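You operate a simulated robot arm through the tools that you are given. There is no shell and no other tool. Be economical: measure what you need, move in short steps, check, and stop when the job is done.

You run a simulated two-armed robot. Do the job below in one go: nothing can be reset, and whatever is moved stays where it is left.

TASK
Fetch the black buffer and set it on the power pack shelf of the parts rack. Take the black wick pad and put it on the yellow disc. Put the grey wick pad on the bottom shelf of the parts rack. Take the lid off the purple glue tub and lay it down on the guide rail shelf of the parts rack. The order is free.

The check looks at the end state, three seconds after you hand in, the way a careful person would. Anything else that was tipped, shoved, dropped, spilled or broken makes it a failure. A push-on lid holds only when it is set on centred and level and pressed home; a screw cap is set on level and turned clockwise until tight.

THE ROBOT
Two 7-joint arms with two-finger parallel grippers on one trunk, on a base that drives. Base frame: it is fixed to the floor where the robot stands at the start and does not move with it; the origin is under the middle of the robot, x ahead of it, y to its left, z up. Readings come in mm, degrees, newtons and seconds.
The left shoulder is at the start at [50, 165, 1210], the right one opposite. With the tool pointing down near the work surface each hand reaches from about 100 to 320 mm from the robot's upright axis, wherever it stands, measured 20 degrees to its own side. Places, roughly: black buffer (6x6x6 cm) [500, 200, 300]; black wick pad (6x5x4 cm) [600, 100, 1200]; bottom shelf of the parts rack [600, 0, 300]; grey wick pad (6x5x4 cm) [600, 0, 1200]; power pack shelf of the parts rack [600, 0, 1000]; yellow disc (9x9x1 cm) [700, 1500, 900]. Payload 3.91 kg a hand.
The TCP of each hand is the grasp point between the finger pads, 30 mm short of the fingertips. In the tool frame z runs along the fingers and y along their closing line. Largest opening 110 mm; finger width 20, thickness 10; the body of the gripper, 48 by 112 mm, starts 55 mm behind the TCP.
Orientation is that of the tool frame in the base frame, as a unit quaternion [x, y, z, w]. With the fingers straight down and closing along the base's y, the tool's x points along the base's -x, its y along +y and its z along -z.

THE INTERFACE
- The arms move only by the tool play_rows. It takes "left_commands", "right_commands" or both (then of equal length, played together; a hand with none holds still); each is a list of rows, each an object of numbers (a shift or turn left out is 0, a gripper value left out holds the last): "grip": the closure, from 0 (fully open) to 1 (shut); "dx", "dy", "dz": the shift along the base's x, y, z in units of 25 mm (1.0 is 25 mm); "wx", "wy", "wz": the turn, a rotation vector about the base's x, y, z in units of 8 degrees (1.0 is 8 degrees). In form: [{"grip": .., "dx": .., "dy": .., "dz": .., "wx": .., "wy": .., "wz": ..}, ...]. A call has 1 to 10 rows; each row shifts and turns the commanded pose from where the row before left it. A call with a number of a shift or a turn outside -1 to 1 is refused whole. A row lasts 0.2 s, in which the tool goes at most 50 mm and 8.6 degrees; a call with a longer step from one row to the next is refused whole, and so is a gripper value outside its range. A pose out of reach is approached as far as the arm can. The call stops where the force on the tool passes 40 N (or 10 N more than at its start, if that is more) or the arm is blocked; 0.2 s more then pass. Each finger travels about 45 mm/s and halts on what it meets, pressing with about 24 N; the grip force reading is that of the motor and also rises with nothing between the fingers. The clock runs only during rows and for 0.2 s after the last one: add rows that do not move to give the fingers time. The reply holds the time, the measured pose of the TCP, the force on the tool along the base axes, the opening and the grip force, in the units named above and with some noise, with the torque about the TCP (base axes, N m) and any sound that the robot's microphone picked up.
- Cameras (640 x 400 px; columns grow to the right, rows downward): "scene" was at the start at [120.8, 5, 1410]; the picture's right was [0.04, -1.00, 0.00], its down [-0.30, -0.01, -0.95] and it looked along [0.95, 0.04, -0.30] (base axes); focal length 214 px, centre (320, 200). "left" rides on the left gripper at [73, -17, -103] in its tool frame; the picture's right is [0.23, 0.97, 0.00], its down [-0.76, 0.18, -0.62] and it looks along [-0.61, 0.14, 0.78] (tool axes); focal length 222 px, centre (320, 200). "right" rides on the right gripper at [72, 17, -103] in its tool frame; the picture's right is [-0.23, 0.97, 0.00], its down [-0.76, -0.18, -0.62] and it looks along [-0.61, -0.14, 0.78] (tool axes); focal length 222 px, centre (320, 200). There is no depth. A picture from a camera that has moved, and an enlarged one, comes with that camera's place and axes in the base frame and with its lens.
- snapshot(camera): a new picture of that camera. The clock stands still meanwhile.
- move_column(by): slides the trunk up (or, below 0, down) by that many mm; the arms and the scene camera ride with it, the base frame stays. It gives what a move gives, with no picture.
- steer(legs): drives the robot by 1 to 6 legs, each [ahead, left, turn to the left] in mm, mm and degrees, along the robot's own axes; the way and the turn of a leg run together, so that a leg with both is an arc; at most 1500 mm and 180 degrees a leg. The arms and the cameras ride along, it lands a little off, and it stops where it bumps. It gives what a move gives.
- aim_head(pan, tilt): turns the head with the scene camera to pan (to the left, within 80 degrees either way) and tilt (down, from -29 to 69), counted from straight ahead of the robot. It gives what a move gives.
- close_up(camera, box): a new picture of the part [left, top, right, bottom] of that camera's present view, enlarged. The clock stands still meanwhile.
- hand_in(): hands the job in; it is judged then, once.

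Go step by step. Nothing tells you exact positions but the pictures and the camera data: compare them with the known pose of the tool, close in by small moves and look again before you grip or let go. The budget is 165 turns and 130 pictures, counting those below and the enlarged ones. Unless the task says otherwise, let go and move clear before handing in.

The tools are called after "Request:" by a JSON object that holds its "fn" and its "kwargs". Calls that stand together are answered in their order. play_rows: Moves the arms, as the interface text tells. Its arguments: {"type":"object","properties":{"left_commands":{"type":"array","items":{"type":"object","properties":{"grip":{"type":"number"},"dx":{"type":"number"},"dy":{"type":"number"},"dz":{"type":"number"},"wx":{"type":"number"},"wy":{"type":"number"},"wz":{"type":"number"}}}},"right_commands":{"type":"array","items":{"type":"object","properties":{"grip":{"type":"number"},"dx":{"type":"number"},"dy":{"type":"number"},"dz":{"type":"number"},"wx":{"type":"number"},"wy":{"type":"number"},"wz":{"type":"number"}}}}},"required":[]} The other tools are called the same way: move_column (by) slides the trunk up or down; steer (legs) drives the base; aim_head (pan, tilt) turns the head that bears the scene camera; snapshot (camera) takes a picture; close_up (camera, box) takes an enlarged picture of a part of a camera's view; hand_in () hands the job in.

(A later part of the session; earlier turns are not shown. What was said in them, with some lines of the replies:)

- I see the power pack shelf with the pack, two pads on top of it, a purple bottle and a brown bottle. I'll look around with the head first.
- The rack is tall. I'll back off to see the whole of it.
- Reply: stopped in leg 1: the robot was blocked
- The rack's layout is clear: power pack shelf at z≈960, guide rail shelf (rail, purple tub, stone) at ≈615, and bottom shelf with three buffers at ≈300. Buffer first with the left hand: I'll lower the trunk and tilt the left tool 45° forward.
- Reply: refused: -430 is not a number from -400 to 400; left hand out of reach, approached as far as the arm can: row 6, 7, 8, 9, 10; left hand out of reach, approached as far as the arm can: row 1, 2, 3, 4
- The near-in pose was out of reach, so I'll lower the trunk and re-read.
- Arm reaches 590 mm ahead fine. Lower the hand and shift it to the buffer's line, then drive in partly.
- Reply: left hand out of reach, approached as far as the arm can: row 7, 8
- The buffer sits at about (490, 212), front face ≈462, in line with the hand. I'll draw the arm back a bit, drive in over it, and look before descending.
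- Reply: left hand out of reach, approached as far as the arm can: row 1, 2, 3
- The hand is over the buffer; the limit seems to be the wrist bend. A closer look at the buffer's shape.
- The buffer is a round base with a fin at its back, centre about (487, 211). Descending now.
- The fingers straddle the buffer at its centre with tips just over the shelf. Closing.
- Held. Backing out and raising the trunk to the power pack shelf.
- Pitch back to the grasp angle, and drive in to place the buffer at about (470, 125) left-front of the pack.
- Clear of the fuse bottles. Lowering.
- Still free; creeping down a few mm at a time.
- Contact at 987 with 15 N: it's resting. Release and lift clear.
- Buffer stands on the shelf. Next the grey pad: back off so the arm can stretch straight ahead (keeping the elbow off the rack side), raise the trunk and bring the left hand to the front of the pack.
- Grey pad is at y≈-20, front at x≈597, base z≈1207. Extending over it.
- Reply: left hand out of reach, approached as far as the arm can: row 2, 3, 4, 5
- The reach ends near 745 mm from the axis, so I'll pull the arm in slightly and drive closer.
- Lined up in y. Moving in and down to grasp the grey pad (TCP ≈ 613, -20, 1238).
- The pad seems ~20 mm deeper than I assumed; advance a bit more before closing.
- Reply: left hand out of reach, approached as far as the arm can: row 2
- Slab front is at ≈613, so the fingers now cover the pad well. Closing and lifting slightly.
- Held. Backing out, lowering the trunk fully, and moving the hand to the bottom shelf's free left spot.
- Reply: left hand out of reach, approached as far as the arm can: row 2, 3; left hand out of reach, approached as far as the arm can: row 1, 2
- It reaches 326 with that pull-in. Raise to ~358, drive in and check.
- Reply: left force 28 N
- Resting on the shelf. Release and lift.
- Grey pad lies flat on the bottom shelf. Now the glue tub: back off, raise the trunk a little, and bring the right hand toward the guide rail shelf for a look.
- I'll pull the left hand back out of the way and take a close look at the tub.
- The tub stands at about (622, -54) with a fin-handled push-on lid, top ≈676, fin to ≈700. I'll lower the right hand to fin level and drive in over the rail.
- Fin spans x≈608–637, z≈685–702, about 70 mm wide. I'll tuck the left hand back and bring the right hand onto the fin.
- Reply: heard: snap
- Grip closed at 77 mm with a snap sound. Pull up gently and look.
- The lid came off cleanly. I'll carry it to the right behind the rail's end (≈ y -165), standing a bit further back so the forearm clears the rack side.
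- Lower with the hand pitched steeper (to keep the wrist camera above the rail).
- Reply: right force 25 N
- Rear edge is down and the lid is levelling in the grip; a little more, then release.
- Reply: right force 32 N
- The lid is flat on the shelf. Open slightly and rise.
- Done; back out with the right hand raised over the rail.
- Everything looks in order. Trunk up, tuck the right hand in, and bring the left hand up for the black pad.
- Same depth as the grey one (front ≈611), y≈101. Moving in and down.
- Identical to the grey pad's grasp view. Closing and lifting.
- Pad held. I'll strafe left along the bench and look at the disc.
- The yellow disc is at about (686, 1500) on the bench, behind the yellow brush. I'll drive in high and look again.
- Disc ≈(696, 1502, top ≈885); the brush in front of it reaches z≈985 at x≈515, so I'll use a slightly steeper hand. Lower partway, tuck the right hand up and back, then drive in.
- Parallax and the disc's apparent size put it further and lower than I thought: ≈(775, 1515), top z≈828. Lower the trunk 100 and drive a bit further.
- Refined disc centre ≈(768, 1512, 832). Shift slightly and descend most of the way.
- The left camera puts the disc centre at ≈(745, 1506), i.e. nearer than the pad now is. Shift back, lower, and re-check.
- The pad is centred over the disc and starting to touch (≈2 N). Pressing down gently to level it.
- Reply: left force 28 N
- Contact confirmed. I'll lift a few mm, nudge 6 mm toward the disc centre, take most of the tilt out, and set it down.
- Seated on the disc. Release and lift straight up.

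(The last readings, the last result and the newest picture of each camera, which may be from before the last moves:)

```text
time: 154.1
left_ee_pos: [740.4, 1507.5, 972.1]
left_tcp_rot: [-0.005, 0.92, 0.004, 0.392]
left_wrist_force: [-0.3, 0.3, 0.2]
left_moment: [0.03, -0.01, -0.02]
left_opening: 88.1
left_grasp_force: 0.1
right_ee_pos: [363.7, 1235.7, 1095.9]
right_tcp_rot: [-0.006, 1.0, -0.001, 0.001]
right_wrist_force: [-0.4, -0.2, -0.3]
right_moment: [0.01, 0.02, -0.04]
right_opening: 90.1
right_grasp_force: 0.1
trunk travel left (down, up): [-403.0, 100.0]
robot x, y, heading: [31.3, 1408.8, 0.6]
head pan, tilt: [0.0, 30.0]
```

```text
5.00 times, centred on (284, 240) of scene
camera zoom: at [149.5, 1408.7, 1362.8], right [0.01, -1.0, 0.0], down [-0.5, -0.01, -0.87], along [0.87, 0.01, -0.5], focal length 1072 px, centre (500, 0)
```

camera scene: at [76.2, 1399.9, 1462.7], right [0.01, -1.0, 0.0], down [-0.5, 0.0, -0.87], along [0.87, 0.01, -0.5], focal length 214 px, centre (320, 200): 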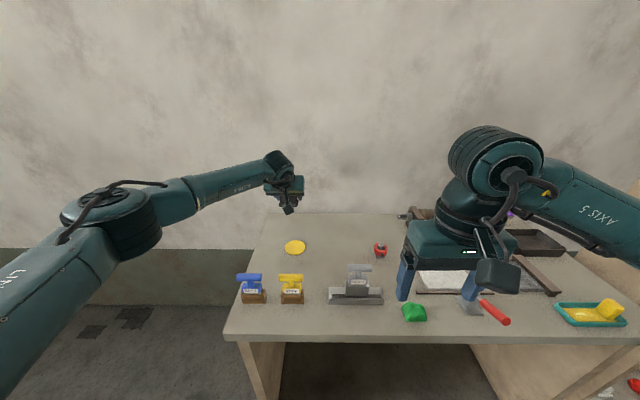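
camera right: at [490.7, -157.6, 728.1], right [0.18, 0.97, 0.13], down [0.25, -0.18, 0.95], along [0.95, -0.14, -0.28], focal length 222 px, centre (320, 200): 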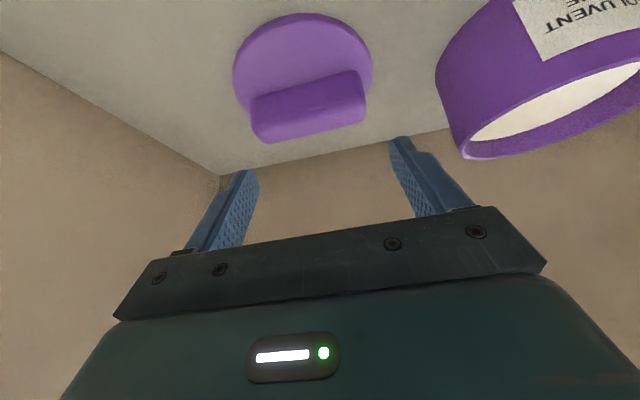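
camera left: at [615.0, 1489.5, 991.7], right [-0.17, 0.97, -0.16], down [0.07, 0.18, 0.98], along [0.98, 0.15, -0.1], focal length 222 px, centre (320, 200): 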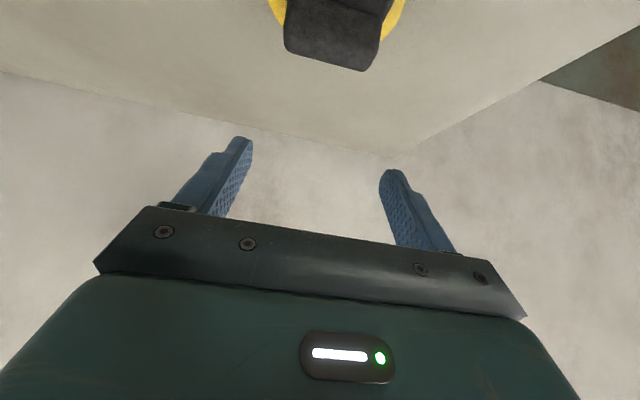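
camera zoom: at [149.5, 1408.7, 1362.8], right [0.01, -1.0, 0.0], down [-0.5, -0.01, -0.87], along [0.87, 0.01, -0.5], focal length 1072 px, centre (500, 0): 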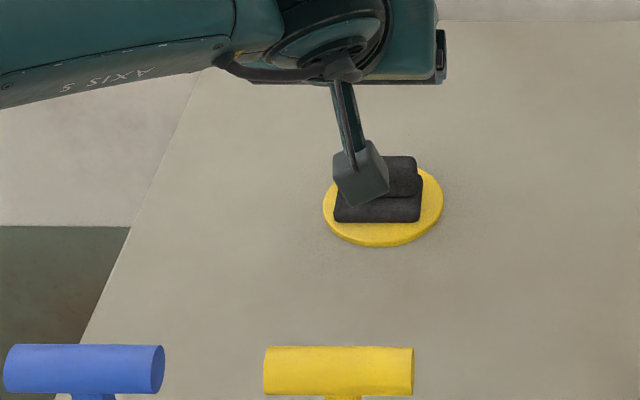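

Pad sits well on the disc. Raise clear and back away, then a final check.

Request:
{"fn": "play_rows", "kwargs": {"left_commands": [{"dz": 1}, {"dz": 1}, {"dz": 1}, {"dz": 1}, {"dz": 1}, {"dz": 1}, {}]}}

Request:
{"fn": "steer", "kwargs": {"legs": [[-450, 0, 0]]}}

Request:
{"fn": "close_up", "kwargs": {"camera": "scene", "box": [200, 140, 520, 340]}}

Request:
{"fn": "aim_head", "kwargs": {"pan": -55, "tilt": 32}}

Request:
{"fn": "snapshot", "kwargs": {"camera": "scene"}}

```text
time: 155.7
left_ee_pos: [738.6, 1509.5, 1121.0]
left_tcp_rot: [-0.004, 0.92, 0.004, 0.392]
left_wrist_force: [0.2, -1.7, 0.7]
left_moment: [-0.02, -0.01, -0.01]
left_opening: 88.0
left_grasp_force: 0.1
right_ee_pos: [364.6, 1234.8, 1095.2]
right_tcp_rot: [-0.006, 1.0, -0.001, 0.0]
right_wrist_force: [0.7, 0.1, -0.5]
right_moment: [0.02, 0.0, -0.01]
right_opening: 90.2
right_grasp_force: 0.0
trunk travel left (down, up): [-403.0, 100.0]
robot x, y, heading: [31.5, 1405.7, 0.6]
head pan, tilt: [0.0, 30.0]
```

```text
time: 158.5
left_ee_pos: [285.2, 1497.1, 1119.8]
left_tcp_rot: [0.002, 0.92, 0.001, 0.393]
left_wrist_force: [0.3, 0.2, 0.3]
left_moment: [-0.03, -0.01, 0.0]
left_opening: 88.4
left_grasp_force: 0.0
right_ee_pos: [-92.3, 1229.7, 1095.5]
right_tcp_rot: [0.001, 1.0, -0.001, 0.001]
right_wrist_force: [0.2, 0.8, -1.1]
right_moment: [0.0, -0.07, -0.02]
right_opening: 90.2
right_grasp_force: 0.1
trunk travel left (down, up): [-403.0, 100.0]
robot x, y, heading: [-418.7, 1407.3, -0.2]
head pan, tilt: [0.0, 30.0]
```

```text
2.00 times, centred on (360, 240) of scene
camera zoom: at [-303.8, 1405.6, 1362.9], right [0.0, -1.0, 0.0], down [-0.5, 0.0, -0.87], along [0.87, 0.0, -0.5], focal length 429 px, centre (240, 120)
```

zoom: 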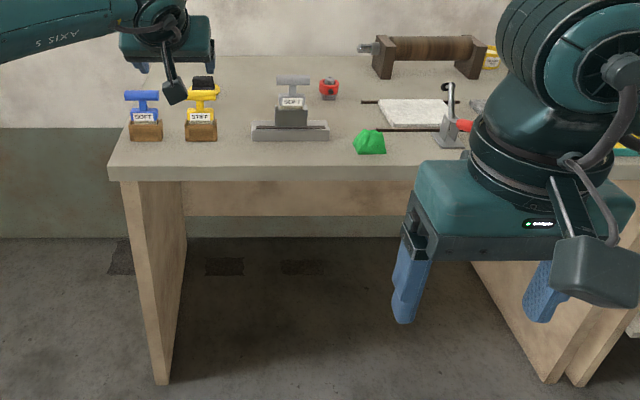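

```text
time: 159.7
left_ee_pos: [285.7, 1497.7, 1118.9]
left_tcp_rot: [0.001, 0.919, 0.001, 0.394]
left_wrist_force: [0.4, -0.3, 0.1]
left_moment: [0.0, 0.0, 0.0]
left_opening: 87.9
left_grasp_force: 0.0
right_ee_pos: [-91.6, 1228.6, 1095.4]
right_tcp_rot: [0.001, 1.0, -0.001, 0.001]
right_wrist_force: [-0.2, 0.3, 0.6]
right_moment: [-0.01, 0.03, 0.03]
right_opening: 90.2
right_grasp_force: 0.0
trunk travel left (down, up): [-403.0, 100.0]
robot x, y, heading: [-420.0, 1404.8, -0.2]
head pan, tilt: [-55.0, 32.0]
```

```text
53 pictures are left
camera scene: at [-342.6, 1332.4, 1359.7], right [-0.82, -0.57, 0.0], down [-0.3, 0.43, -0.85], along [0.48, -0.7, -0.53], focal length 214 px, centre (320, 200)
```

scene: 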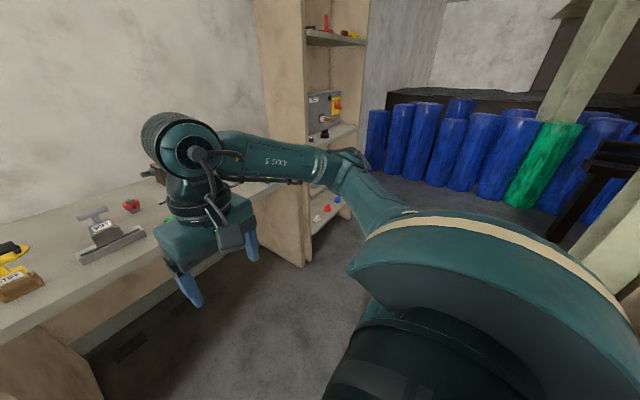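

All four items are in place, nothing else looks disturbed, and both hands are clear. Handing in.

Request:
{"fn": "hand_in", "kwargs": {}}

```text
The job is handed in.
```

I handed the job in with all four parts done, both hands empty and clear, and nothing else visibly disturbed in the final pictures.

- **Black buffer:** standing on the power pack shelf, in front of the pack on its left side.
- **Black wick pad:** on the yellow disc, close to centre.
- **Grey wick pad:** flat on the bottom shelf, where the black buffer had been.
- **Purple glue tub lid:** off the tub and lying flat on the guide rail shelf, to the right of the tub. The tub is still upright.
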